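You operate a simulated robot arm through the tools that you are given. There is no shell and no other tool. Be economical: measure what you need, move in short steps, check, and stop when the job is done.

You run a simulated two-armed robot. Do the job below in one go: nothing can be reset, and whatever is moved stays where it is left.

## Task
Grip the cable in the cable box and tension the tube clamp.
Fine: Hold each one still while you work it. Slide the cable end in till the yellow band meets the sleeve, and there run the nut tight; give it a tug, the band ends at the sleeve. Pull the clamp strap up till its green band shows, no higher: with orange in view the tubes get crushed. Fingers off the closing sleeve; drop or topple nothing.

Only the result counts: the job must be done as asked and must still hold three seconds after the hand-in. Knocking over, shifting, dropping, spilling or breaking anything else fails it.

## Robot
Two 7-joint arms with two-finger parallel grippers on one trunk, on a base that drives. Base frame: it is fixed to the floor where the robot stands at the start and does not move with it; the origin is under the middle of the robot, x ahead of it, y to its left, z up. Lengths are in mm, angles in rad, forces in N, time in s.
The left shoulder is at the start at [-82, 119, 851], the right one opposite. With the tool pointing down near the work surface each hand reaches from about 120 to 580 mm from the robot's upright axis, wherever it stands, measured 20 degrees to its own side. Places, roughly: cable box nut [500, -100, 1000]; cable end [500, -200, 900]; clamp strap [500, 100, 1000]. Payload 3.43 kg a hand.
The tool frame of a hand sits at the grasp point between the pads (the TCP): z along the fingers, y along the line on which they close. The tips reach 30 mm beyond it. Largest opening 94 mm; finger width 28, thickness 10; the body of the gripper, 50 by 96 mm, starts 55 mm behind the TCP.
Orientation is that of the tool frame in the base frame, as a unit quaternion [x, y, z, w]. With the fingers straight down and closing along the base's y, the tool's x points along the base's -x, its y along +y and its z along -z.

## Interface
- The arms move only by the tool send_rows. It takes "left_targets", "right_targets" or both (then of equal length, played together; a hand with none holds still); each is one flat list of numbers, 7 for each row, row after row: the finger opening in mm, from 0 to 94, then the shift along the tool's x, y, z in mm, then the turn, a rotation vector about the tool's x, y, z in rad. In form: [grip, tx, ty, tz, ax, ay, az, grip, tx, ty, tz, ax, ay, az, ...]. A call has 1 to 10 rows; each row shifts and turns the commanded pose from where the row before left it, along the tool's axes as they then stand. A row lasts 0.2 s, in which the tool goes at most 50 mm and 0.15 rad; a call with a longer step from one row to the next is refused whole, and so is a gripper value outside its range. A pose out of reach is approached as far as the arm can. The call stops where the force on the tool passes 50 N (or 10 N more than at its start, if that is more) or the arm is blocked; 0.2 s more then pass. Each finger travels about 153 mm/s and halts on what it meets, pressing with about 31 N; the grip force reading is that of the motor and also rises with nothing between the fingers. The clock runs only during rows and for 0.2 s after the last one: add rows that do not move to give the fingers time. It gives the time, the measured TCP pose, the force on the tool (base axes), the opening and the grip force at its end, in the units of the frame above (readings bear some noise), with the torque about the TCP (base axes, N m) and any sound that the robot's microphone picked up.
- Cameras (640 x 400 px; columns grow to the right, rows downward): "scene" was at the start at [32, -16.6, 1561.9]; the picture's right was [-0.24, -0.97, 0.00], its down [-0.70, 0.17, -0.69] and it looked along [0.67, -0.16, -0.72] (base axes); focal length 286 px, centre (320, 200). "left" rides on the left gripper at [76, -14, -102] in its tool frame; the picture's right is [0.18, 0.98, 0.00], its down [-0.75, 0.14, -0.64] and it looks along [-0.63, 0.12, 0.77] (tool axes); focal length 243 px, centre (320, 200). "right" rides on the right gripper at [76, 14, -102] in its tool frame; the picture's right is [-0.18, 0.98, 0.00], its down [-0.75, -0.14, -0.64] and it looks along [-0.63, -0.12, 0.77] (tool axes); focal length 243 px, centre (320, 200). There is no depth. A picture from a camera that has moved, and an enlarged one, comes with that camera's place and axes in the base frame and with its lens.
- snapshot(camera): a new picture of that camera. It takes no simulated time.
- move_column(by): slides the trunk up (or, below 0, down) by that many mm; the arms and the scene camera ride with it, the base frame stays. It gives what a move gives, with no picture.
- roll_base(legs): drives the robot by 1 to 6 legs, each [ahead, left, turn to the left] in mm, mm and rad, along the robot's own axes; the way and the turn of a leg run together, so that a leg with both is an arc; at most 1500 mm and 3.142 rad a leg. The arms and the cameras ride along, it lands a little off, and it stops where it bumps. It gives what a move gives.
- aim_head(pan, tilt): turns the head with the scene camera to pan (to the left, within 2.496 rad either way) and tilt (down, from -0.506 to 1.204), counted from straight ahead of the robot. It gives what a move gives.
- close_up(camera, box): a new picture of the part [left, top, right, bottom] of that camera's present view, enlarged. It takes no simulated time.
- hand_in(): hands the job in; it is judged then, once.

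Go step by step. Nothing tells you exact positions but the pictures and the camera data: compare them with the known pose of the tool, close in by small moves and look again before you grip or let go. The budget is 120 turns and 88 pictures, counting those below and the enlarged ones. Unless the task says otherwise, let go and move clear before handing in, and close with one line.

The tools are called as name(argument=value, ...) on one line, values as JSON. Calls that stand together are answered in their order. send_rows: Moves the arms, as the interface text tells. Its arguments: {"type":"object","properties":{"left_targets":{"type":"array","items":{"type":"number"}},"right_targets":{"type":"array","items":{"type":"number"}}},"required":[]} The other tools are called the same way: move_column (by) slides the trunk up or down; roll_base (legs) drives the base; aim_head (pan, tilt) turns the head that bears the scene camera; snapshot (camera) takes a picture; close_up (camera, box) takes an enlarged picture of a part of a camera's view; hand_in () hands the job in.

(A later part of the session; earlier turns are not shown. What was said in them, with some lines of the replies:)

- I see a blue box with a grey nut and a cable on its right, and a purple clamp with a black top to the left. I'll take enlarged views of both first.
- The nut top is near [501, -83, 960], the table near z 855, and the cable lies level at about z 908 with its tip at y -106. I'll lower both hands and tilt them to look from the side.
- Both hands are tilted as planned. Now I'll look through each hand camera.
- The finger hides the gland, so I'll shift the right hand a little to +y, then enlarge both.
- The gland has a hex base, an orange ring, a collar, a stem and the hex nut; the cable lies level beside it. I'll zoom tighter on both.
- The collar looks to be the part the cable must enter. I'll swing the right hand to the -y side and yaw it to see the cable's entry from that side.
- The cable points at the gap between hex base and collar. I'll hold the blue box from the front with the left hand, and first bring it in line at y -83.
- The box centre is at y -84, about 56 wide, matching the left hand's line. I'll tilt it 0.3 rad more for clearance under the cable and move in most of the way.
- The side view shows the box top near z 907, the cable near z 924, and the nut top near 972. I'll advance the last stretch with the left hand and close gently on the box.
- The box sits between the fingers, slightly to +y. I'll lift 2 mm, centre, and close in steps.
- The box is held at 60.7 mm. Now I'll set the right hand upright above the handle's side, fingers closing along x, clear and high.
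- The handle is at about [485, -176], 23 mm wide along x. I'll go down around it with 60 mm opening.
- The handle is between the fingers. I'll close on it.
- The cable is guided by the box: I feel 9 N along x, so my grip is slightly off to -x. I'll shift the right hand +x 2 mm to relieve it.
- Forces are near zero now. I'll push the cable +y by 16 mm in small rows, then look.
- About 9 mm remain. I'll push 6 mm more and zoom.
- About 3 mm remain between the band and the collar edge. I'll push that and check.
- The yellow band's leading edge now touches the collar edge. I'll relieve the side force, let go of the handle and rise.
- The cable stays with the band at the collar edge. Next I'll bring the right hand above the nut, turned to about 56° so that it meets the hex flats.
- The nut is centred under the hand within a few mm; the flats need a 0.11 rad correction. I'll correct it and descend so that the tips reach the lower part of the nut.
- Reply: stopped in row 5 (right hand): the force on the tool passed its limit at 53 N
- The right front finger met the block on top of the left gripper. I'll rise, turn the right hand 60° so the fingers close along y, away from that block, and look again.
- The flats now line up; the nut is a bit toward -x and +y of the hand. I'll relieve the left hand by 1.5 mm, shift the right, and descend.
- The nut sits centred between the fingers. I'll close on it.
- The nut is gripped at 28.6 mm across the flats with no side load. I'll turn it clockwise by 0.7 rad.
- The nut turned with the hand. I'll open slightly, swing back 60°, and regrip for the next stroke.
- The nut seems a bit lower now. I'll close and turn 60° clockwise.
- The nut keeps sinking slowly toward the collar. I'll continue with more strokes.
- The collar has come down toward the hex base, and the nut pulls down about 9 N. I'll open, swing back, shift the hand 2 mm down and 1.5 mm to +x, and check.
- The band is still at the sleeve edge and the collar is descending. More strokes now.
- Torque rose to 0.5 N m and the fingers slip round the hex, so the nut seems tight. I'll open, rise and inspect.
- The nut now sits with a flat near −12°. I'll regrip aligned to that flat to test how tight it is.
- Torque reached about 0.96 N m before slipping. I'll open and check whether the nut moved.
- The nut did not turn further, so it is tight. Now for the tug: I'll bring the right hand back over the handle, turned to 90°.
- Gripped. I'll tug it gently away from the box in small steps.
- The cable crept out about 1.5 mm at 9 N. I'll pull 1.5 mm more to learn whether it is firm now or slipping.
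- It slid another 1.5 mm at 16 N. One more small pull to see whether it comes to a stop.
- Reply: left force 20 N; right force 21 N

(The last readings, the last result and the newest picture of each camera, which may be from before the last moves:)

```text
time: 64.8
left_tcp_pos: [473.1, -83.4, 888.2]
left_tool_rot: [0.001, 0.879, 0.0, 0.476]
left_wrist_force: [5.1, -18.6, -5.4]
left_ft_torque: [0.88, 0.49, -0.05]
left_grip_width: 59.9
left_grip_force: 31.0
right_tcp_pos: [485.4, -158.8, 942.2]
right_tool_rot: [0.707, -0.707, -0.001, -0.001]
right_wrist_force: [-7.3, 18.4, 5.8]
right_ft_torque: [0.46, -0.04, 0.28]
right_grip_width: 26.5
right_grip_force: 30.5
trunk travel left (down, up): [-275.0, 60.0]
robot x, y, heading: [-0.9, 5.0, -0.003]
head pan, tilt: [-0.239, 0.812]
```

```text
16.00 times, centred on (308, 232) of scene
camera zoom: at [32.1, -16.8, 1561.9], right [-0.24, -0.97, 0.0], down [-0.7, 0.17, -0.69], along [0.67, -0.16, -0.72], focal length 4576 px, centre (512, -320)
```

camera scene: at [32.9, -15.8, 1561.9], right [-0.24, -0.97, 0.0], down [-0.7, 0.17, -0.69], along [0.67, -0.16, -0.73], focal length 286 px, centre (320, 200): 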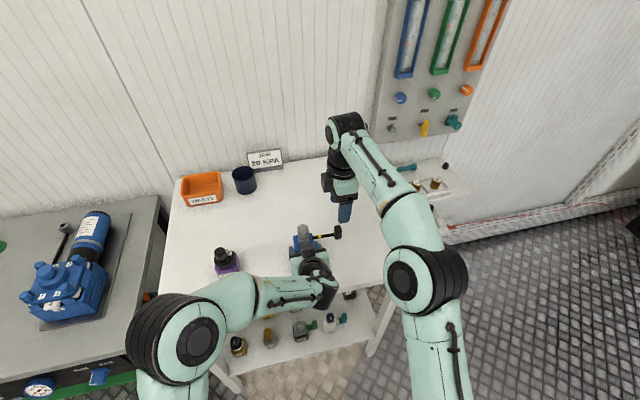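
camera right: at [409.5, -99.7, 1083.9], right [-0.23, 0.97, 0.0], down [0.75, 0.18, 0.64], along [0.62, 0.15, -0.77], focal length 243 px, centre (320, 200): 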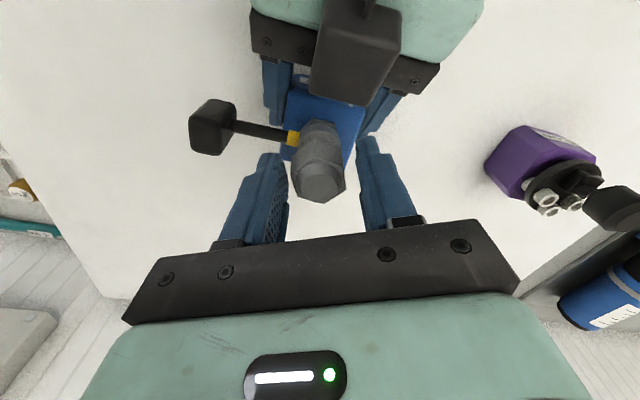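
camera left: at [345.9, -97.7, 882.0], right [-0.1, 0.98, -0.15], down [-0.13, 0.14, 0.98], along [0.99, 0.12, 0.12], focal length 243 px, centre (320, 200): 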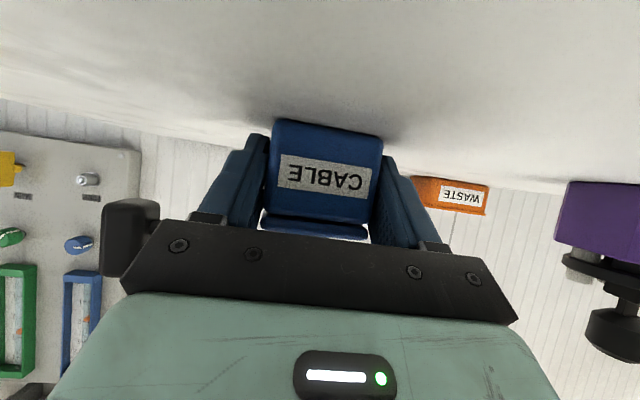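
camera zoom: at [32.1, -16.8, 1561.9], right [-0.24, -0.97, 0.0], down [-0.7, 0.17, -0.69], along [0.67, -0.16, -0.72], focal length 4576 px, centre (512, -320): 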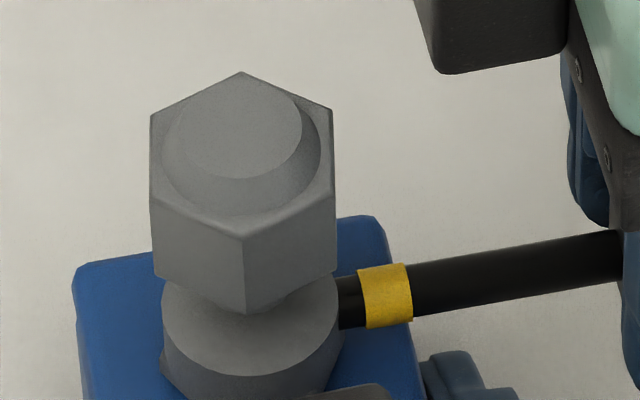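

The force keeps rising with displacement, which may be elastic. I'll release the pull and see whether the band returns.

send_rows(right_targets=[15, -2, 0, 0, 0, 0, 0, 15, -2, 0, 0, 0, 0, 0, 15, 0, 0, 0, 0, 0, 0])

close_up(camera="scene", box=[293, 220, 323, 245])

```text
time: 65.6
left_tcp_pos: [474.1, -82.8, 888.2]
left_tool_rot: [0.0, 0.879, 0.0, 0.477]
left_wrist_force: [-5.3, -11.0, -1.9]
left_ft_torque: [0.22, -0.12, -0.63]
left_grip_width: 59.9
left_grip_force: 31.2
right_tcp_pos: [485.0, -156.1, 941.8]
right_tool_rot: [0.707, -0.707, 0.002, -0.001]
right_wrist_force: [6.2, 11.1, 3.5]
right_ft_torque: [0.55, -0.14, 0.02]
right_grip_width: 26.5
right_grip_force: 31.1
trunk travel left (down, up): [-275.0, 60.0]
robot x, y, heading: [4.3, 3.3, 0.001]
head pan, tilt: [-0.239, 0.812]
```

```text
16.00 times, centred on (308, 232) of scene
camera zoom: at [32.0, -16.8, 1561.9], right [-0.24, -0.97, 0.0], down [-0.7, 0.17, -0.69], along [0.67, -0.16, -0.72], focal length 4576 px, centre (512, -320)
```

zoom: 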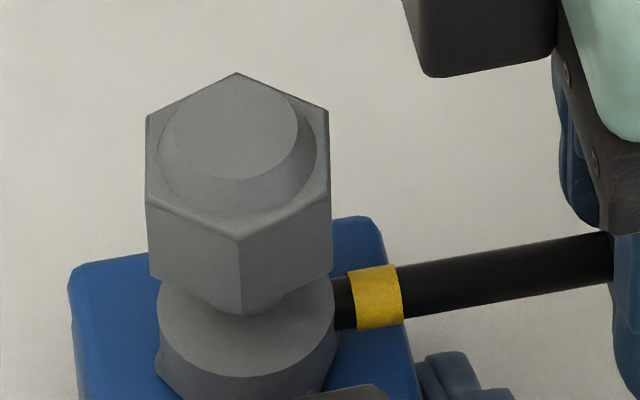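

The slip of about 3 mm stays. I'll tug harder once to learn whether it has now bitten.

send_rows(right_targets=[15, 2, 0, 0, 0, 0, 0, 15, 2, 0, 0, 0, 0, 0, 15, 1.5, 0, 0, 0, 0, 0, 15, 1.5, 0, 0, 0, 0, 0])

close_up(camera="scene", box=[293, 220, 323, 245])

```text
time: 66.6
left_tcp_pos: [472.3, -84.5, 889.0]
left_tool_rot: [0.001, 0.879, -0.001, 0.477]
left_wrist_force: [-4.5, -21.2, -5.0]
left_ft_torque: [1.12, -0.03, -0.7]
left_grip_width: 60.3
left_grip_force: 31.0
right_tcp_pos: [484.2, -161.0, 941.4]
right_tool_rot: [0.708, -0.706, -0.001, -0.001]
right_wrist_force: [4.7, 20.9, 5.2]
right_ft_torque: [0.39, -0.12, 0.09]
right_grip_width: 26.3
right_grip_force: 30.8
trunk travel left (down, up): [-275.0, 60.0]
robot x, y, heading: [-3.6, 0.6, -0.001]
head pan, tilt: [-0.239, 0.812]
```

```text
16.00 times, centred on (308, 232) of scene
camera zoom: at [32.0, -16.7, 1561.9], right [-0.24, -0.97, 0.0], down [-0.7, 0.17, -0.69], along [0.67, -0.16, -0.72], focal length 4576 px, centre (512, -320)
```

zoom: 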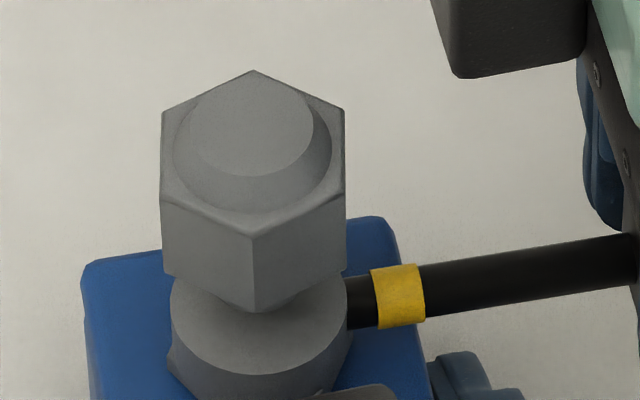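

At 21 N it moved no further than at 18 N, so it has bitten. I'll relax fully and measure what gap remains.

send_rows(right_targets=[15, -3, 0, 0, 0, 0, 0, 15, -3, 0, 0, 0, 0, 0, 15, -3, 0, 0, 0, 0, 0, 15, 0, 0, 0, 0, 0, 0])

close_up(camera="scene", box=[293, 220, 323, 245])

```text
time: 67.6
left_tcp_pos: [474.5, -80.5, 889.1]
left_tool_rot: [0.0, 0.879, 0.0, 0.476]
left_wrist_force: [-13.3, -5.3, 1.5]
left_ft_torque: [0.3, -0.44, -0.92]
left_grip_width: 60.5
left_grip_force: 31.2
right_tcp_pos: [485.6, -155.6, 940.9]
right_tool_rot: [-0.707, 0.708, -0.002, -0.001]
right_wrist_force: [14.0, 6.3, -1.0]
right_ft_torque: [-0.09, -0.26, -0.19]
right_grip_width: 25.9
right_grip_force: 30.5
trunk travel left (down, up): [-275.0, 60.0]
robot x, y, heading: [0.8, 0.6, -0.001]
head pan, tilt: [-0.239, 0.812]
```

```text
16.00 times, centred on (308, 232) of scene
camera zoom: at [32.2, -16.8, 1561.8], right [-0.24, -0.97, 0.0], down [-0.7, 0.17, -0.69], along [0.67, -0.16, -0.72], focal length 4576 px, centre (512, -320)
```

zoom: 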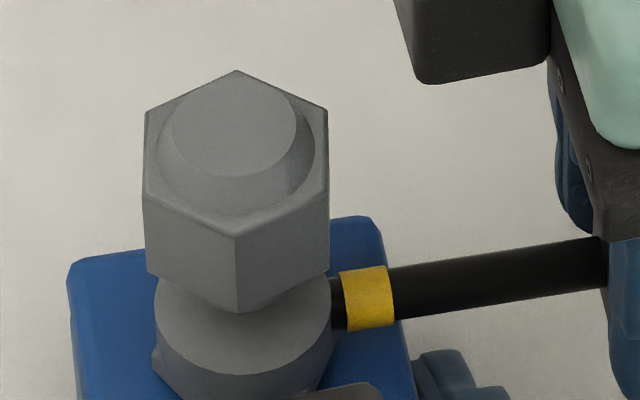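

send_rows(right_targets=[15, -2.5, 0, 0, 0, 0, 0, 15, -0.5, -2, 0, 0, 0, 0, 15, 0, 0, 0, 0, 0, 0])

close_up(camera="scene", box=[293, 220, 323, 245])

```text
time: 68.4
left_tcp_pos: [474.6, -80.4, 887.6]
left_tool_rot: [-0.002, 0.879, 0.002, 0.478]
left_wrist_force: [1.6, 1.3, -2.4]
left_ft_torque: [0.42, 0.37, -0.14]
left_grip_width: 60.2
left_grip_force: 31.0
right_tcp_pos: [485.4, -152.9, 942.0]
right_tool_rot: [-0.707, 0.707, 0.001, -0.002]
right_wrist_force: [-1.4, -2.2, 3.0]
right_ft_torque: [-0.27, -0.16, 0.27]
right_grip_width: 25.9
right_grip_force: 30.7
trunk travel left (down, up): [-275.0, 60.0]
robot x, y, heading: [2.4, -2.0, -0.001]
head pan, tilt: [-0.239, 0.812]
```

```text
16.00 times, centred on (308, 232) of scene
camera zoom: at [32.1, -16.7, 1561.9], right [-0.24, -0.97, 0.0], down [-0.7, 0.17, -0.69], along [0.67, -0.16, -0.72], focal length 4576 px, centre (512, -320)
```

zoom: 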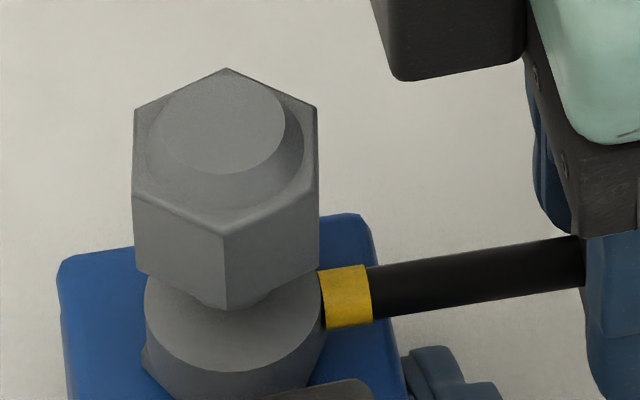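

The clamp springs back: with the pull relaxed, the band sits at the sleeve again, so it holds. I'll release the handle and rise.

send_rows(right_targets=[15, 0.5, 0, 0, 0, 0, 0, 30, 0, 0, 0, 0, 0, 0, 60, 0, 0, 0, 0, 0, 0, 60, 0, 0, 0, 0, 0, 0, 60, 0, 0, -45, 0, 0, 0, 60, 0, 0, -45, 0, 0, 0, 60, 0, 0, -40, 0, 0, 0, 60, 0, 0, 0, 0, 0, 0])

close_up(camera="scene", box=[293, 220, 323, 245])

close_up(camera="right", box=[280, 70, 360, 180])

```text
time: 70.2
left_tcp_pos: [473.6, -82.8, 887.1]
left_tool_rot: [-0.001, 0.879, 0.001, 0.476]
left_wrist_force: [-0.2, 0.2, -2.0]
left_ft_torque: [0.0, 0.03, -0.02]
left_grip_width: 60.1
left_grip_force: 31.1
right_tcp_pos: [490.2, -153.3, 1067.9]
right_tool_rot: [0.707, -0.707, 0.001, 0.0]
right_wrist_force: [0.2, 0.5, -0.2]
right_ft_torque: [-0.01, 0.01, -0.03]
right_grip_width: 60.0
right_grip_force: 0.0
trunk travel left (down, up): [-275.0, 60.0]
robot x, y, heading: [-2.1, -0.1, -0.005]
head pan, tilt: [-0.239, 0.812]
```

```text
16.00 times, centred on (308, 232) of scene
camera zoom: at [32.0, -17.1, 1561.8], right [-0.24, -0.97, 0.0], down [-0.7, 0.17, -0.69], along [0.67, -0.16, -0.72], focal length 4576 px, centre (512, -320)
```

zoom: 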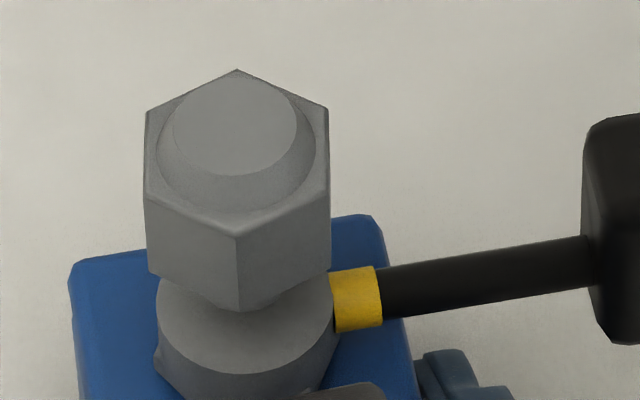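

```text
3.64 times, centred on (320, 125) of right
camera zoom: at [475.7, -228.8, 1171.0], right [-0.98, 0.18, 0.0], down [0.14, 0.75, 0.64], along [0.12, 0.63, -0.77], focal length 882 px, centre (320, 473)
```

zoom: 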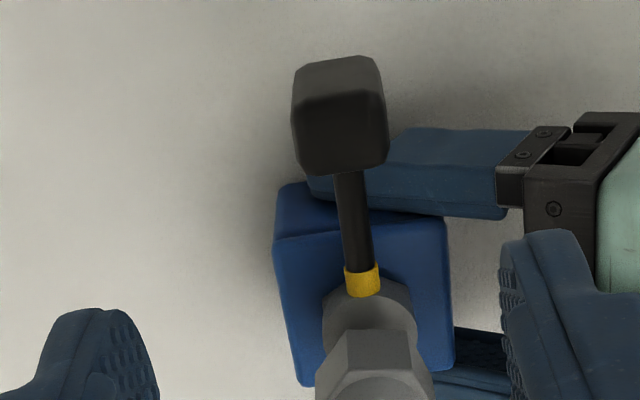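

The cable job is done: nut tight, band at the sleeve. Now I'll free the left hand from the box, back it away, and turn the right hand upright to 0°.

send_rows(left_targets=[66, 0, 0, 0, 0, 0, 0, 72, 0, 0, 0, 0, 0, 0, 72, 0, 0, 0, 0, 0, 0, 72, 0, 0, -35, 0, 0, 0, 72, 0, 0, -45, 0, 0, 0, 72, 0, 0, -45, 0, 0, 0, 72, 0, 20, -30, 0, 0, 0, 72, 0, 40, 0, 0, 0.14, 0, 72, 0, 40, 0, 0, 0.14, 0, 72, 0, 40, 0, 0, 0.14, 0], right_targets=[60, 0, 0, 0, 0, 0, 0.143, 60, 0, 0, 0, 0, 0, 0.143, 60, 0, 0, 0, 0, 0, 0.143, 60, 0, 0, 0, 0, 0, 0.143, 60, 0, 0, 0, 0, 0, 0.143, 60, 0, 0, 0, 0, 0, 0.143, 60, 0, 0, 0, 0, 0, 0.143, 60, 0, 0, 0, 0, 0, 0.143, 60, 0, 0, 0, 0, 0, 0.143, 60, 0, 0, 0, 0, 0, 0.143])

snapshot(camera="scene")

```text
time: 72.4
left_tcp_pos: [346.1, 58.3, 972.9]
left_tool_rot: [-0.001, 0.959, 0.0, 0.283]
left_wrist_force: [0.2, 0.2, 0.1]
left_ft_torque: [-0.04, 0.01, -0.03]
left_grip_width: 71.9
left_grip_force: 0.0
right_tcp_pos: [488.3, -150.8, 1070.4]
right_tool_rot: [-0.07, 0.998, -0.001, 0.0]
right_wrist_force: [0.1, 0.3, -1.2]
right_ft_torque: [-0.02, 0.04, 0.01]
right_grip_width: 60.2
right_grip_force: 0.1
trunk travel left (down, up): [-275.0, 60.0]
robot x, y, heading: [-0.7, -2.6, 0.004]
head pan, tilt: [-0.239, 0.812]
```

```text
20 pictures are left
camera scene: at [32.0, -15.9, 1561.9], right [-0.24, -0.97, 0.0], down [-0.7, 0.17, -0.69], along [0.67, -0.16, -0.72], focal length 286 px, centre (320, 200)
```

scene: 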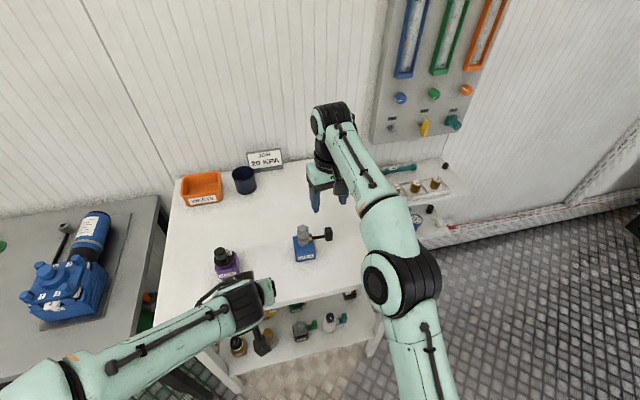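

The cable box stands free and undisturbed. Next I'll park the left hand high to the left and bring the right hand back, low and tilted, to hold the clamp body from the front.

send_rows(left_targets=[72, 0, 35, 0, 0, 0.143, 0, 72, 0, 35, 0, 0, 0.143, 0, 72, 0, 35, 0, 0, 0.143, 0, 72, 0, 35, 0, 0, 0.143, 0, 60, -10, 0, -39, 0, 0, 0, 60, -10, 0, -39, 0, 0, 0, 60, -10, 0, -39, 0, 0, 0, 60, -10, 0, -39, 0, 0, 0, 60, 0, 0, 0, 0, 0, 0, 60, 0, 0, 0, 0, 0, 0], right_targets=[60, 0, 0, 0, 0, 0, 0.14, 70, 47, 0, 0, 0, 0, 0, 94, 47, 0, 0, 0, 0, 0, 94, 47, 0, 0, 0, 0, 0, 94, 47, 0, 0, 0, 0, 0, 94, 0, 0, 20, 0, -0.14, 0, 94, 0, 0, 20, 0, -0.14, 0, 94, 0, 0, 20, 0, -0.14, 0, 94, 0, 0, 10, 0, -0.14, 0, 94, 0, 0, 0, 0, -0.14, 0])

```text
time: 74.6
left_tcp_pos: [384.2, 198.3, 1127.8]
left_tool_rot: [0.0, 1.0, 0.001, 0.001]
left_wrist_force: [-0.1, -0.9, -0.3]
left_ft_torque: [-0.01, -0.01, -0.02]
left_grip_width: 59.8
left_grip_force: 0.1
right_tcp_pos: [312.2, -153.7, 1003.7]
right_tool_rot: [-0.001, 0.939, 0.0, 0.343]
right_wrist_force: [0.2, 0.4, -0.4]
right_ft_torque: [-0.04, 0.0, -0.01]
right_grip_width: 94.2
right_grip_force: 0.0
trunk travel left (down, up): [-275.0, 60.0]
robot x, y, heading: [-1.2, -3.1, -0.002]
head pan, tilt: [-0.239, 0.812]
```

send_rows(right_targets=[94, 0, 47, 0, 0, 0, 0, 94, 0, 47, 0, 0, 0, 0, 94, 0, 47, 0, 0, 0, 0, 94, 0, 47, 0, 0, 0, 0, 94, 0, 47, 0, 0, 0, 0, 94, 0, 47, 0, 0, 0, 0, 94, 0, 0, 0, 0, -0.15, 0, 94, 0, 0, 0, 0, -0.15, 0])

snapshot(camera="right")

snapshot(camera="left")

```text
time: 76.4
left_tcp_pos: [385.2, 199.7, 1129.2]
left_tool_rot: [-0.001, 1.0, 0.0, 0.001]
left_wrist_force: [0.0, 0.2, -0.5]
left_ft_torque: [-0.05, -0.03, 0.01]
left_grip_width: 60.1
left_grip_force: 0.1
right_tcp_pos: [312.6, 128.9, 1002.2]
right_tool_rot: [-0.001, 0.877, -0.001, 0.48]
right_wrist_force: [0.3, -0.7, 0.6]
right_ft_torque: [0.0, 0.0, -0.02]
right_grip_width: 94.1
right_grip_force: 0.0
trunk travel left (down, up): [-275.0, 60.0]
robot x, y, heading: [-0.1, -0.3, -0.001]
head pan, tilt: [-0.239, 0.812]
```

```text
19 pictures are left
camera right: at [183.5, 144.0, 994.3], right [0.1, 0.98, 0.15], down [-0.13, -0.14, 0.98], along [0.99, -0.12, 0.12], focal length 243 px, centre (320, 200)
```

right: 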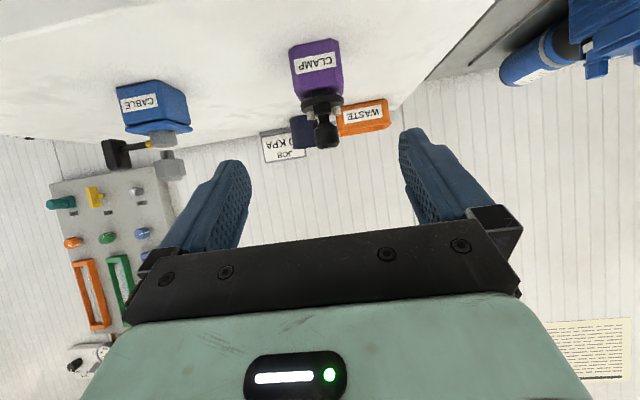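

```text
18 pictures are left
camera left: at [307.9, 183.8, 1230.7], right [-0.19, 0.98, 0.0], down [0.75, 0.14, 0.64], along [0.63, 0.12, -0.77], focal length 243 px, centre (320, 200)
```

left: 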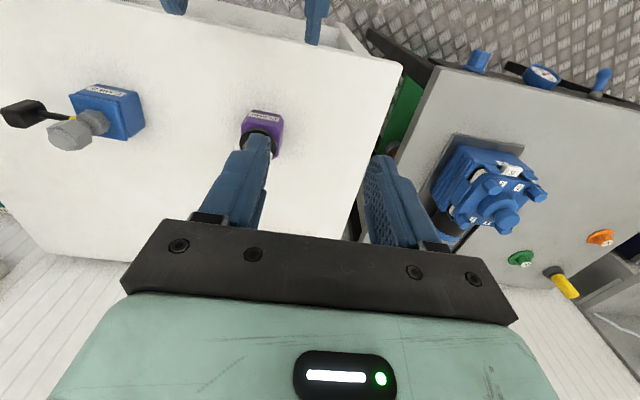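

The clamp body is straight ahead of the right hand at y ≈ 130. I'll move in most of the way and check.

send_rows(right_targets=[94, 3.1, 0.3, 37, 0, 0, 0, 94, 3.1, 0.3, 37, 0, 0, 0, 94, 3.1, 0.3, 37, 0, 0, 0, 94, 3.1, 0.3, 37, 0, 0, 0])

snapshot(camera="right")

```text
time: 77.4
left_tcp_pos: [385.9, 198.1, 1127.6]
left_tool_rot: [0.0, 1.0, 0.0, 0.001]
left_wrist_force: [0.8, 0.6, 0.2]
left_ft_torque: [0.0, 0.03, -0.01]
left_grip_width: 59.8
left_grip_force: 0.0
right_tcp_pos: [429.1, 130.7, 909.3]
right_tool_rot: [-0.001, 0.878, 0.0, 0.479]
right_wrist_force: [0.7, 0.7, 0.5]
right_ft_torque: [-0.01, -0.01, 0.0]
right_grip_width: 94.0
right_grip_force: 0.1
trunk travel left (down, up): [-275.0, 60.0]
robot x, y, heading: [-3.1, 2.4, -0.0]
head pan, tilt: [-0.239, 0.812]
```

```text
17 pictures are left
camera right: at [301.1, 145.3, 901.3], right [0.1, 0.98, 0.15], down [-0.13, -0.14, 0.98], along [0.99, -0.12, 0.12], focal length 243 px, centre (320, 200)
```

right: 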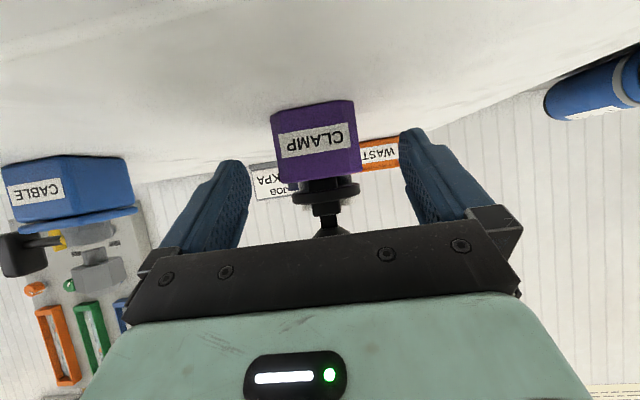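

The body is centred at y ≈ 127.5. I'll advance the rest and close gently on it.

send_rows(right_targets=[94, -1.3, -1.5, 20.5, 0, 0, 0, 94, -1.3, -1.2, 20.5, 0, 0, 0, 80, 0, 0, 0, 0, 0, 0, 70, 0, 0, 0, 0, 0, 0, 64, 0, 0, 0, 0, 0, 0, 60, 0, 0, 0, 0, 0, 0, 56, 0, 0, 0, 0, 0, 0, 48, 0, 0, 0, 0, 0, 0])

close_up(camera="scene", box=[190, 225, 270, 285])

```text
time: 79.2
left_tcp_pos: [384.5, 197.9, 1127.9]
left_tool_rot: [-0.001, 1.0, 0.0, 0.001]
left_wrist_force: [0.0, 0.5, -0.2]
left_ft_torque: [0.01, 0.01, 0.02]
left_grip_width: 60.0
left_grip_force: 0.2
right_tcp_pos: [463.7, 127.8, 891.0]
right_tool_rot: [-0.001, 0.877, -0.001, 0.48]
right_wrist_force: [-0.1, -0.5, -0.2]
right_ft_torque: [0.01, -0.04, 0.01]
right_grip_width: 59.5
right_grip_force: 30.8
trunk travel left (down, up): [-275.0, 60.0]
robot x, y, heading: [1.2, -3.0, 0.004]
head pan, tilt: [-0.239, 0.812]
```

```text
6.67 times, centred on (230, 255) of scene
camera zoom: at [32.1, -16.7, 1561.9], right [-0.24, -0.97, 0.0], down [-0.7, 0.17, -0.69], along [0.67, -0.16, -0.72], focal length 1907 px, centre (920, -167)
```

zoom: 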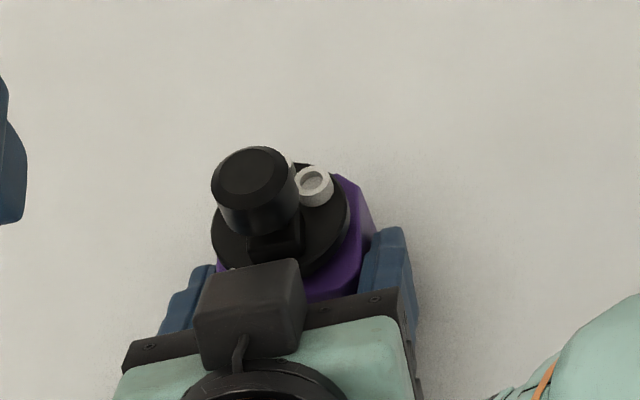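

The clamp body is held at 59.5 mm. Now the left hand goes above the strap knob near [475, 131].

send_rows(left_targets=[54, -30, -22.5, 22, 0, 0, 0, 54, -30, -22.5, 22, 0, 0, 0, 54, -30, -22.5, 22, 0, 0, 0, 54, 0, 0, 0, 0, 0, 0.0875, 54, 0, 0, 0, 0, 0, 0.0875, 54, 0, 0, 0, 0, 0, 0])

snapshot(camera="left")

```text
time: 80.6
left_tcp_pos: [473.6, 129.6, 1064.9]
left_tool_rot: [0.088, 0.996, -0.001, 0.0]
left_wrist_force: [0.2, -0.3, -1.0]
left_ft_torque: [-0.01, 0.0, -0.03]
left_grip_width: 53.8
left_grip_force: 0.0
right_tcp_pos: [464.9, 128.7, 893.4]
right_tool_rot: [-0.001, 0.877, 0.0, 0.48]
right_wrist_force: [1.0, -0.3, -0.2]
right_ft_torque: [0.0, 0.04, 0.01]
right_grip_width: 59.8
right_grip_force: 30.9
trunk travel left (down, up): [-275.0, 60.0]
robot x, y, heading: [0.3, 3.6, 0.003]
head pan, tilt: [-0.239, 0.812]
```

```text
15 pictures are left
camera left: at [394.8, 129.0, 1167.0], right [-0.01, 1.0, 0.0], down [0.77, 0.01, 0.64], along [0.64, 0.01, -0.77], focal length 243 px, centre (320, 200)
```

left: 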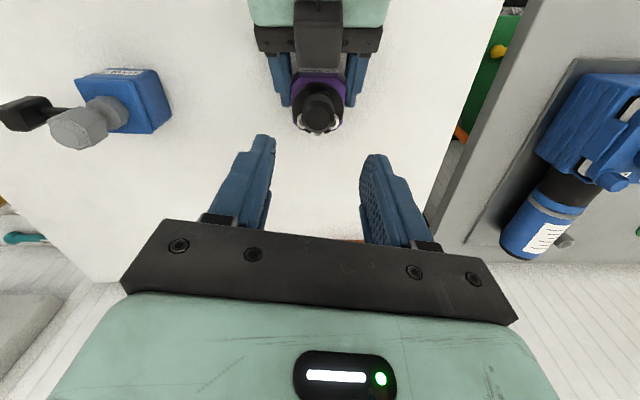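

The knob is right below the left hand. I'll descend to z ≈ 981 and close on the knob.

send_rows(left_targets=[54, 2, 0, 28, 0, 0, 0, 54, 0, 0, 28, 0, 0, 0, 54, 0, 0, 27, 0, 0, 0, 54, 0, 0, 0, 0, 0, 0])

close_up(camera="scene", box=[200, 225, 260, 275])

snapshot(camera="left")

```text
time: 81.6
left_tcp_pos: [471.6, 131.5, 981.9]
left_tool_rot: [0.086, 0.996, -0.001, 0.001]
left_wrist_force: [-0.7, 0.8, -0.4]
left_ft_torque: [0.02, -0.03, -0.01]
left_grip_width: 54.0
left_grip_force: 0.0
right_tcp_pos: [463.9, 128.5, 891.1]
right_tool_rot: [-0.001, 0.878, 0.0, 0.479]
right_wrist_force: [0.2, 0.3, 1.0]
right_ft_torque: [0.0, 0.0, -0.03]
right_grip_width: 59.5
right_grip_force: 30.9
trunk travel left (down, up): [-275.0, 60.0]
robot x, y, heading: [3.3, 1.6, 0.001]
head pan, tilt: [-0.239, 0.812]
```

```text
8.00 times, centred on (230, 250) of scene
camera zoom: at [32.1, -16.8, 1561.9], right [-0.24, -0.97, 0.0], down [-0.7, 0.17, -0.69], along [0.67, -0.16, -0.72], focal length 2288 px, centre (1040, -200)
```

zoom: 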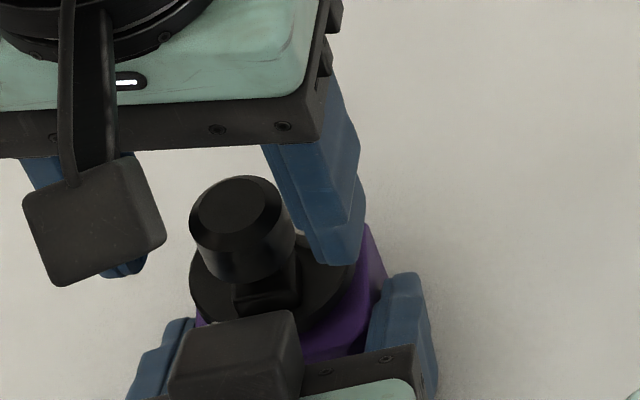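

```text
13 pictures are left
camera left: at [392.7, 129.2, 1084.5], right [-0.01, 1.0, 0.0], down [0.77, 0.01, 0.64], along [0.64, 0.01, -0.77], focal length 243 px, centre (320, 200)
```

left: 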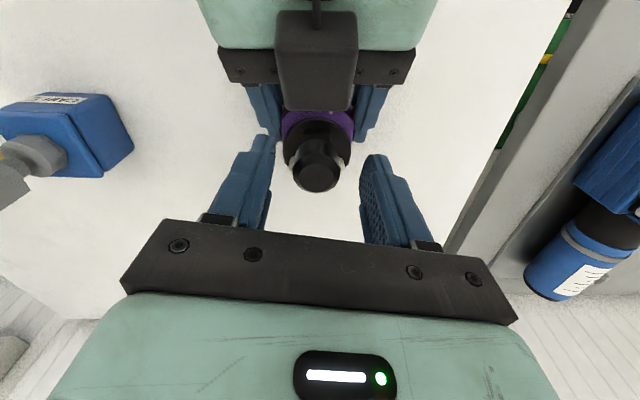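

Well centred. I'll close on the knob.

send_rows(left_targets=[44, 0, 0, 0, 0, 0, 0, 38, 0, 0, 0, 0, 0, 0, 33, 0, 0, 0, 0, 0, 0, 28, 0, 0, 0, 0, 0, 0, 20, 0, 0, 0, 0, 0, 0])

send_rows(left_targets=[20, 0, 0, -1.5, 0, 0, 0, 20, 0, 0, -1.5, 0, 0, 0])

```text
time: 82.8
left_tcp_pos: [470.6, 129.2, 982.2]
left_tool_rot: [0.087, 0.996, 0.0, 0.0]
left_wrist_force: [0.0, -3.1, -0.1]
left_ft_torque: [-0.23, 0.28, -0.24]
left_grip_width: 24.8
left_grip_force: 30.4
right_tcp_pos: [464.7, 128.6, 891.1]
right_tool_rot: [-0.002, 0.878, 0.001, 0.48]
right_wrist_force: [2.1, 2.8, -0.8]
right_ft_torque: [-0.05, -0.14, 0.26]
right_grip_width: 59.4
right_grip_force: 30.4
trunk travel left (down, up): [-275.0, 60.0]
robot x, y, heading: [-0.0, 2.2, 0.001]
head pan, tilt: [-0.239, 0.812]
```

```text
time: 83.4
left_tcp_pos: [472.6, 129.9, 983.3]
left_tool_rot: [0.087, 0.996, -0.002, 0.0]
left_wrist_force: [-3.8, -6.8, -1.5]
left_ft_torque: [-0.5, 0.24, -0.13]
left_grip_width: 24.9
left_grip_force: 31.1
right_tcp_pos: [465.6, 128.7, 892.3]
right_tool_rot: [0.0, 0.877, 0.0, 0.48]
right_wrist_force: [4.5, 7.3, 1.7]
right_ft_torque: [-0.1, 0.24, 0.19]
right_grip_width: 59.6
right_grip_force: 30.5
trunk travel left (down, up): [-275.0, 60.0]
robot x, y, heading: [1.9, 0.0, 0.001]
head pan, tilt: [-0.239, 0.812]
```

send_rows(left_targets=[20, 0, 0, -1.5, 0, 0, 0, 20, 0, 0, -1.5, 0, 0, 0, 20, 0, 0, 0, 0, 0, 0])

close_up(camera="scene", box=[210, 230, 250, 265])

```text
time: 84.2
left_tcp_pos: [472.0, 130.1, 986.4]
left_tool_rot: [0.086, 0.996, 0.001, 0.0]
left_wrist_force: [-2.9, -6.8, -1.4]
left_ft_torque: [-0.42, 0.45, -0.15]
left_grip_width: 24.6
left_grip_force: 31.3
right_tcp_pos: [464.5, 128.8, 891.1]
right_tool_rot: [-0.001, 0.877, 0.0, 0.48]
right_wrist_force: [3.2, 7.1, 2.0]
right_ft_torque: [-0.14, -0.13, 0.18]
right_grip_width: 59.3
right_grip_force: 31.0
trunk travel left (down, up): [-275.0, 60.0]
robot x, y, heading: [-1.7, 1.7, 0.002]
head pan, tilt: [-0.239, 0.812]
```

```text
11.43 times, centred on (230, 248) of scene
camera zoom: at [32.1, -16.7, 1561.9], right [-0.24, -0.97, 0.0], down [-0.7, 0.17, -0.69], along [0.67, -0.16, -0.72], focal length 3269 px, centre (1349, -343)
```

zoom: 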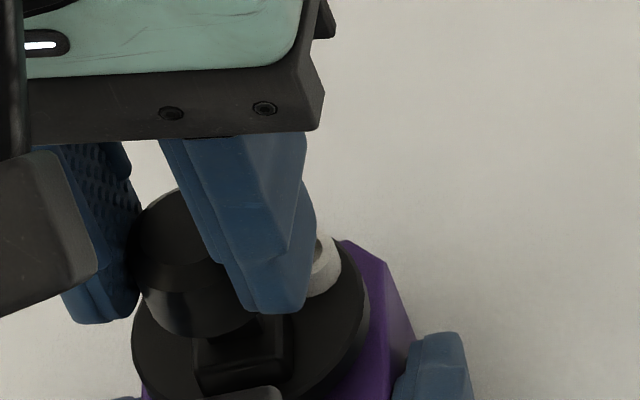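

The strap is moving up with light force; no colour band yet at the buckle. I'll lift 3 mm more.

send_rows(left_targets=[20, 0, 0, -1.5, 0, 0, 0, 20, 0, 0, -1.5, 0, 0, 0, 20, 0, 0, 0, 0, 0, 0])

close_up(camera="scene", box=[215, 245, 240, 265])

```text
time: 85.0
left_tcp_pos: [471.1, 129.6, 989.5]
left_tool_rot: [0.086, 0.996, -0.001, 0.001]
left_wrist_force: [-6.9, -7.2, 0.2]
left_ft_torque: [-0.46, 0.36, -0.1]
left_grip_width: 24.6
left_grip_force: 30.7
right_tcp_pos: [464.2, 128.0, 891.3]
right_tool_rot: [-0.001, 0.877, 0.0, 0.48]
right_wrist_force: [7.8, 8.5, 1.6]
right_ft_torque: [-0.19, 0.27, 0.16]
right_grip_width: 59.5
right_grip_force: 30.9
trunk travel left (down, up): [-275.0, 60.0]
robot x, y, heading: [-0.6, -0.5, -0.002]
head pan, tilt: [-0.239, 0.812]
```

```text
16.00 times, centred on (228, 255) of scene
camera zoom: at [32.0, -16.7, 1561.9], right [-0.24, -0.97, 0.0], down [-0.7, 0.17, -0.69], along [0.67, -0.16, -0.72], focal length 4576 px, centre (1800, -680)
```

zoom: 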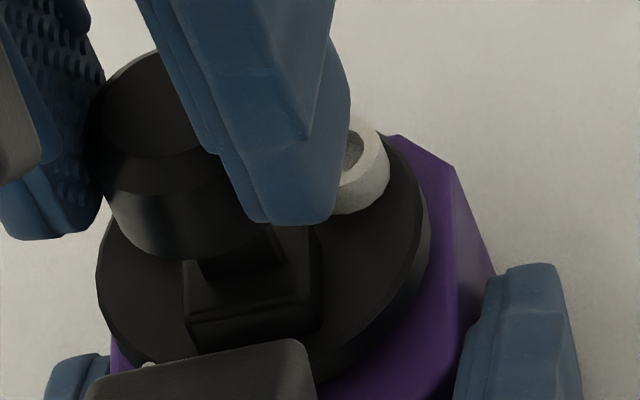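

The strap is clear black so far. I'll ease the side load and lift 3 mm more.

send_rows(left_targets=[20, 0.8, -1.2, -1.5, 0, 0, 0, 20, 0, 0, -1.5, 0, 0, 0, 20, 0, 0, 0, 0, 0, 0])

close_up(camera="scene", box=[215, 245, 240, 265])

```text
time: 85.8
left_tcp_pos: [470.3, 130.0, 993.7]
left_tool_rot: [0.087, 0.996, 0.0, 0.003]
left_wrist_force: [4.9, -5.3, -0.7]
left_ft_torque: [-0.39, 0.06, -0.16]
left_grip_width: 24.9
left_grip_force: 31.1
right_tcp_pos: [465.0, 128.8, 891.8]
right_tool_rot: [-0.001, 0.878, 0.0, 0.479]
right_wrist_force: [-6.4, 4.2, 3.5]
right_ft_torque: [-0.02, -0.66, 0.21]
right_grip_width: 59.6
right_grip_force: 31.2
trunk travel left (down, up): [-275.0, 60.0]
robot x, y, heading: [3.3, -0.7, 0.001]
head pan, tilt: [-0.239, 0.812]
```

```text
16.00 times, centred on (228, 255) of scene
camera zoom: at [31.9, -16.7, 1561.9], right [-0.24, -0.97, 0.0], down [-0.7, 0.17, -0.69], along [0.67, -0.16, -0.72], focal length 4576 px, centre (1800, -680)
```

zoom: 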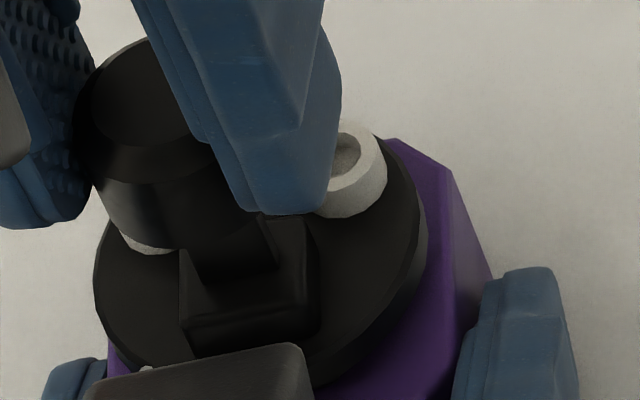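

Still black. Another 3 mm.

send_rows(left_targets=[20, -0.3, -0.8, -1.5, 0, 0, 0, 20, 0, 0, -1.5, 0, 0, 0, 20, 0, 0, 0, 0, 0, 0])

close_up(camera="scene", box=[215, 245, 240, 265])

```text
time: 86.6
left_tcp_pos: [471.4, 128.9, 996.5]
left_tool_rot: [0.086, 0.996, 0.001, 0.002]
left_wrist_force: [7.7, 0.5, 0.2]
left_ft_torque: [-0.28, -0.35, -0.13]
left_grip_width: 24.9
left_grip_force: 31.3
right_tcp_pos: [464.1, 127.5, 891.6]
right_tool_rot: [-0.001, 0.878, 0.0, 0.479]
right_wrist_force: [-6.5, -0.3, 3.3]
right_ft_torque: [0.41, -0.49, 0.1]
right_grip_width: 59.4
right_grip_force: 30.7
trunk travel left (down, up): [-275.0, 60.0]
robot x, y, heading: [-0.7, -0.7, -0.001]
head pan, tilt: [-0.239, 0.812]
```

```text
16.00 times, centred on (228, 255) of scene
camera zoom: at [31.9, -16.7, 1561.9], right [-0.24, -0.97, 0.0], down [-0.7, 0.17, -0.69], along [0.67, -0.16, -0.72], focal length 4576 px, centre (1800, -680)
```

zoom: 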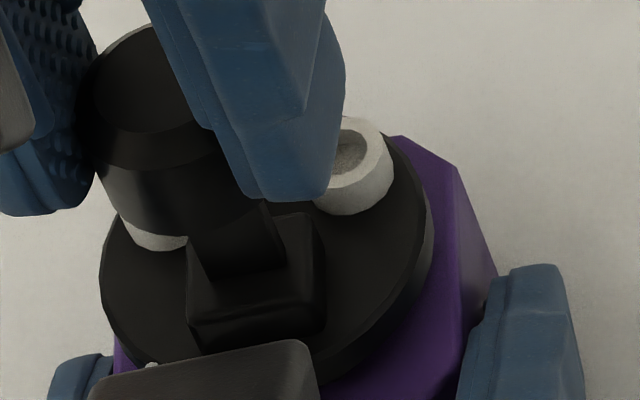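

send_rows(left_targets=[20, -0.8, 0, -1.5, 0, 0, 0, 20, 0, 0, -1.5, 0, 0, 0, 20, 0, 0, 0, 0, 0, 0])

close_up(camera="scene", box=[215, 245, 240, 265])

```text
time: 87.4
left_tcp_pos: [471.8, 128.6, 999.1]
left_tool_rot: [0.086, 0.996, 0.0, 0.001]
left_wrist_force: [2.4, 1.6, 0.8]
left_ft_torque: [-0.19, -0.01, -0.14]
left_grip_width: 24.8
left_grip_force: 31.0
right_tcp_pos: [464.5, 128.1, 892.4]
right_tool_rot: [0.0, 0.877, -0.001, 0.48]
right_wrist_force: [-1.9, -2.1, 1.9]
right_ft_torque: [0.35, -0.22, 0.14]
right_grip_width: 59.7
right_grip_force: 30.9
trunk travel left (down, up): [-275.0, 60.0]
robot x, y, heading: [0.3, 1.6, -0.001]
head pan, tilt: [-0.239, 0.812]
```

```text
16.00 times, centred on (228, 255) of scene
camera zoom: at [32.0, -16.8, 1561.9], right [-0.24, -0.97, 0.0], down [-0.7, 0.17, -0.69], along [0.67, -0.16, -0.72], focal length 4576 px, centre (1800, -680)
```

zoom: 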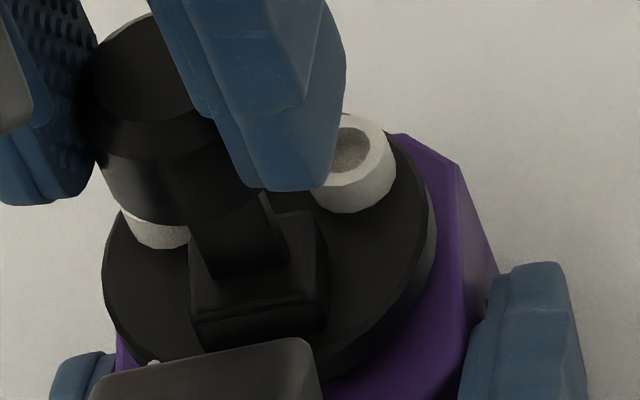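

send_rows(left_targets=[20, 0, 0, -1.5, 0, 0, 0, 20, 0, 0, -1.5, 0, 0, 0, 20, 0, 0, 0, 0, 0, 0])

close_up(camera="scene", box=[215, 245, 240, 265])

```text
time: 88.2
left_tcp_pos: [471.6, 128.1, 1001.8]
left_tool_rot: [0.087, 0.996, 0.0, 0.0]
left_wrist_force: [-1.5, 1.4, -1.5]
left_ft_torque: [0.13, 0.73, -0.3]
left_grip_width: 24.7
left_grip_force: 30.8
right_tcp_pos: [464.6, 129.1, 891.6]
right_tool_rot: [-0.001, 0.878, 0.0, 0.479]
right_wrist_force: [1.8, -2.7, 1.2]
right_ft_torque: [0.11, -0.56, 0.28]
right_grip_width: 59.5
right_grip_force: 31.2
trunk travel left (down, up): [-275.0, 60.0]
robot x, y, heading: [3.2, -1.5, 0.0]
head pan, tilt: [-0.239, 0.812]
```

```text
16.00 times, centred on (228, 255) of scene
camera zoom: at [32.2, -16.7, 1561.8], right [-0.24, -0.97, 0.0], down [-0.7, 0.17, -0.69], along [0.67, -0.16, -0.72], focal length 4576 px, centre (1800, -680)
```

zoom: 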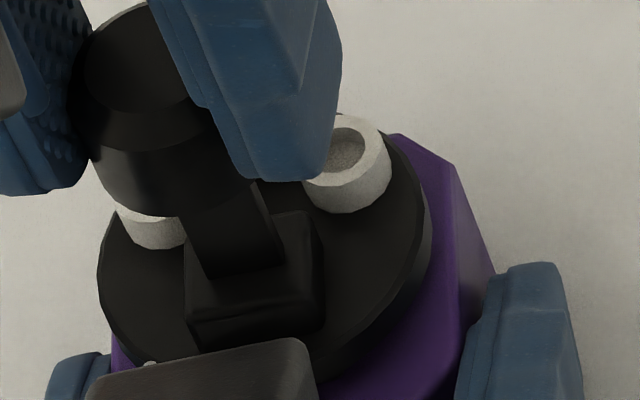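

send_rows(left_targets=[20, 0, 0, -1.5, 0, 0, 0, 20, 0, 0, -1.5, 0, 0, 0, 20, 0, 0, 0, 0, 0, 0])

close_up(camera="scene", box=[215, 245, 240, 265])

```text
time: 89.0
left_tcp_pos: [471.8, 128.3, 1004.6]
left_tool_rot: [0.087, 0.996, 0.0, 0.0]
left_wrist_force: [-11.0, 0.2, -0.7]
left_ft_torque: [-0.22, 0.83, -0.12]
left_grip_width: 24.8
left_grip_force: 31.5
right_tcp_pos: [464.3, 127.9, 891.5]
right_tool_rot: [0.0, 0.877, 0.0, 0.48]
right_wrist_force: [10.5, 0.0, 2.2]
right_ft_torque: [0.2, 0.4, 0.09]
right_grip_width: 59.3
right_grip_force: 30.8
trunk travel left (down, up): [-275.0, 60.0]
robot x, y, heading: [-3.7, 0.2, 0.0]
head pan, tilt: [-0.239, 0.812]
```

```text
16.00 times, centred on (228, 255) of scene
camera zoom: at [32.1, -16.7, 1561.9], right [-0.24, -0.97, 0.0], down [-0.7, 0.17, -0.69], along [0.67, -0.16, -0.72], focal length 4576 px, centre (1800, -680)
```

zoom: 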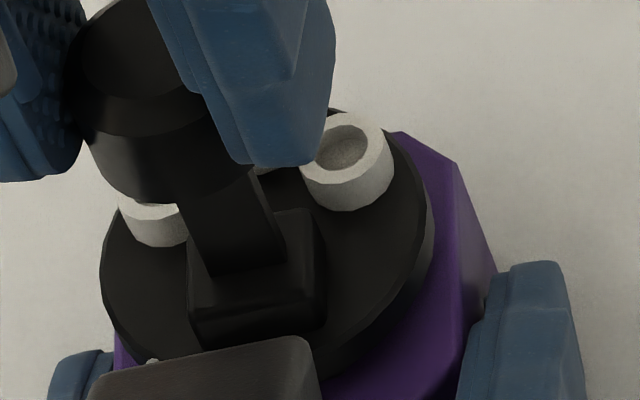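

send_rows(left_targets=[20, 1, 0, -1.5, 0, 0, 0, 20, 0, 0, -1.5, 0, 0, 0, 20, 0, 0, 0, 0, 0, 0])

close_up(camera="scene", box=[215, 245, 240, 265])

```text
time: 89.8
left_tcp_pos: [471.6, 130.2, 1008.6]
left_tool_rot: [0.087, 0.996, 0.0, 0.002]
left_wrist_force: [-4.9, 2.0, -1.3]
left_ft_torque: [-0.1, 0.54, -0.14]
left_grip_width: 24.6
left_grip_force: 30.9
right_tcp_pos: [464.4, 128.7, 892.0]
right_tool_rot: [0.0, 0.877, 0.0, 0.48]
right_wrist_force: [4.9, -2.0, 3.2]
right_ft_torque: [0.36, -0.03, 0.11]
right_grip_width: 59.5
right_grip_force: 30.9
trunk travel left (down, up): [-275.0, 60.0]
robot x, y, heading: [3.3, -0.3, 0.004]
head pan, tilt: [-0.239, 0.812]
```

```text
16.00 times, centred on (228, 255) of scene
camera zoom: at [32.1, -16.7, 1561.9], right [-0.24, -0.97, 0.0], down [-0.7, 0.17, -0.69], along [0.67, -0.16, -0.72], focal length 4576 px, centre (1800, -680)
```

zoom: 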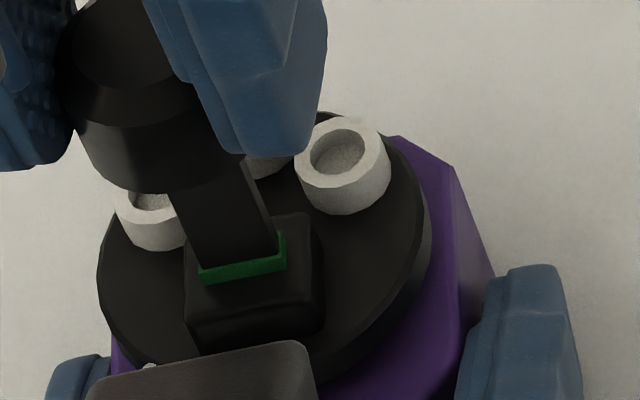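

The green band shows, about 3 mm, with no orange. I'll stop here, open the left hand gently and check that the strap holds.

send_rows(left_targets=[20, 0.4, 0, 0, 0, 0, 0, 30, 0, 0, 0, 0, 0, 0, 50, 0, 0, 0, 0, 0, 0, 54, 0, 0, 0, 0, 0, 0, 54, 0, 0, 0, 0, 0, 0])

close_up(camera="scene", box=[215, 245, 240, 265])

```text
time: 91.0
left_tcp_pos: [470.3, 129.6, 1008.1]
left_tool_rot: [0.086, 0.996, -0.001, 0.001]
left_wrist_force: [0.5, -0.5, 0.5]
left_ft_torque: [0.01, 0.0, 0.02]
left_grip_width: 53.9
left_grip_force: 0.0
right_tcp_pos: [464.4, 128.0, 890.6]
right_tool_rot: [-0.001, 0.878, 0.0, 0.479]
right_wrist_force: [-0.3, 0.6, 1.3]
right_ft_torque: [-0.05, -0.08, 0.0]
right_grip_width: 59.5
right_grip_force: 31.0
trunk travel left (down, up): [-275.0, 60.0]
robot x, y, heading: [-0.4, 1.5, -0.003]
head pan, tilt: [-0.239, 0.812]
```

```text
16.00 times, centred on (228, 255) of scene
camera zoom: at [31.9, -16.7, 1561.9], right [-0.24, -0.97, 0.0], down [-0.7, 0.17, -0.69], along [0.67, -0.16, -0.72], focal length 4576 px, centre (1800, -680)
```

zoom: 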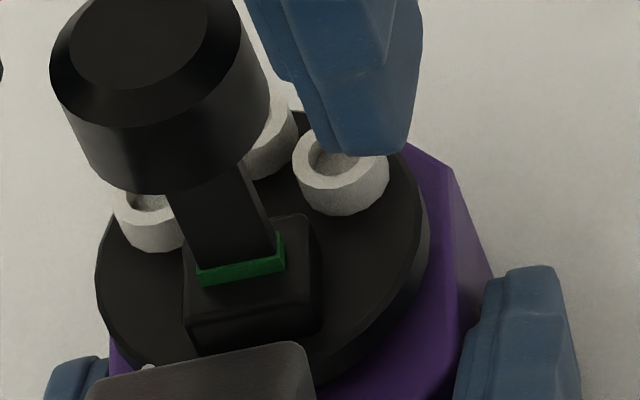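

The strap holds with green showing. I'll raise the left hand clear, then open the right hand and back it away.

send_rows(left_targets=[54, 0, 0, -40, 0, 0, 0, 54, 0, 0, -45, 0, 0, 0, 54, 0, 0, -45, 0, 0, 0, 54, 0, 0, 0, 0, 0, 0])

send_rows(right_targets=[66, 0, 0, 0, 0, 0, 0, 76, 0, 0, 0, 0, 0, 0, 76, 0, 0, 0, 0, 0, 0, 76, 0, 0, -35, 0, 0, 0, 76, 0, 0, -45, 0, 0, 0, 76, 0, 0, -45, 0, 0, 0, 76, 0, 0, -30, 0, 0, 0, 76, 0, 0, 0, 0, 0, 0])

snapshot(camera="scene")

close_up(camera="scene", box=[205, 230, 255, 280])

close_up(camera="scene", box=[285, 220, 335, 260])

```text
time: 92.0
left_tcp_pos: [469.7, 128.8, 1116.4]
left_tool_rot: [0.086, 0.996, 0.001, 0.001]
left_wrist_force: [0.0, -0.5, 0.2]
left_ft_torque: [-0.02, -0.01, 0.01]
left_grip_width: 54.0
left_grip_force: 0.1
left hand out of reach, approached as far as the arm can: row 3
right_tcp_pos: [464.2, 128.6, 891.8]
right_tool_rot: [-0.001, 0.878, 0.0, 0.479]
right_wrist_force: [0.2, -0.1, -0.2]
right_ft_torque: [0.01, 0.01, -0.01]
right_grip_width: 59.5
right_grip_force: 30.5
trunk travel left (down, up): [-275.0, 60.0]
robot x, y, heading: [1.3, -3.0, -0.005]
head pan, tilt: [-0.239, 0.812]
```

```text
time: 93.8
left_tcp_pos: [469.4, 130.0, 1120.8]
left_tool_rot: [0.087, 0.996, -0.001, 0.003]
left_wrist_force: [0.7, -0.2, -0.7]
left_ft_torque: [0.0, 0.01, -0.02]
left_grip_width: 54.3
left_grip_force: 0.1
right_tcp_pos: [341.0, 116.6, 967.9]
right_tool_rot: [0.006, 0.88, -0.014, 0.476]
right_wrist_force: [-0.1, -0.9, 1.0]
right_ft_torque: [0.04, 0.0, -0.04]
right_grip_width: 76.1
right_grip_force: 0.0
trunk travel left (down, up): [-275.0, 60.0]
robot x, y, heading: [0.2, -0.4, -0.002]
head pan, tilt: [-0.239, 0.812]
```

```text
3 pictures are left
camera scene: at [32.4, -16.7, 1561.8], right [-0.24, -0.97, 0.0], down [-0.7, 0.17, -0.69], along [0.67, -0.16, -0.72], focal length 286 px, centre (320, 200)
```

scene: 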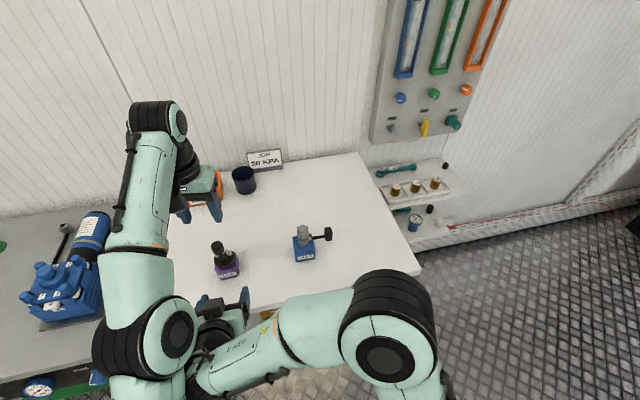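

```text
8.00 times, centred on (230, 255) of scene
camera zoom: at [32.4, -16.7, 1561.8], right [-0.24, -0.97, 0.0], down [-0.7, 0.17, -0.69], along [0.67, -0.16, -0.72], focal length 2288 px, centre (1040, -240)
```

zoom: 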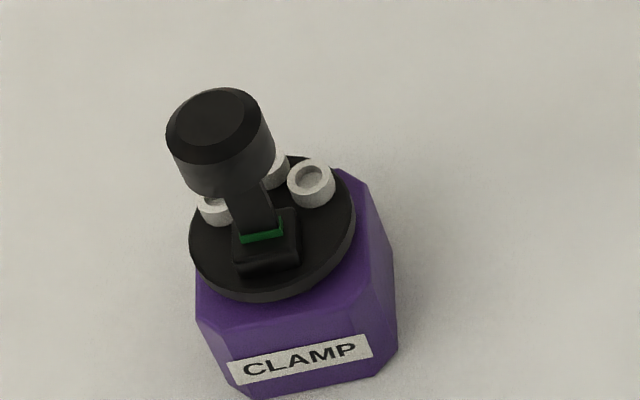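

```text
10.00 times, centred on (310, 240) of scene
camera zoom: at [32.4, -16.7, 1561.8], right [-0.24, -0.97, 0.0], down [-0.7, 0.17, -0.69], along [0.67, -0.16, -0.72], focal length 2860 px, centre (420, -200)
```

zoom: 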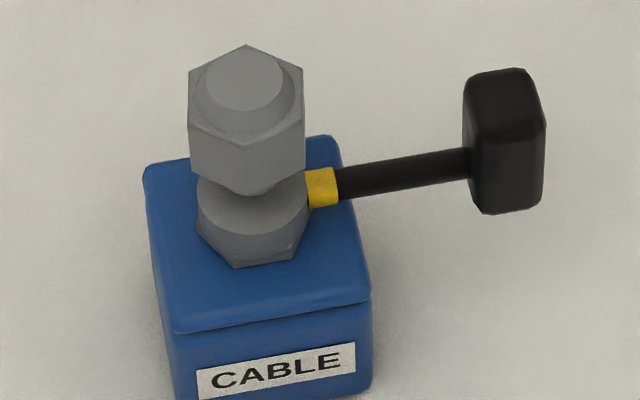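

Both boxes stand free. The collar is fully down with the yellow band at the sleeve, the clamp shows only green, and both hands are clear, so I'm handing in.

hand_in()

```text
The job is handed in.
```

The cable is gripped with its yellow band at the sleeve and the nut tight: under a 21 N tug it gave about 4 mm, then sprang back to the sleeve. The clamp strap is up with about 3 mm of green showing and no orange.
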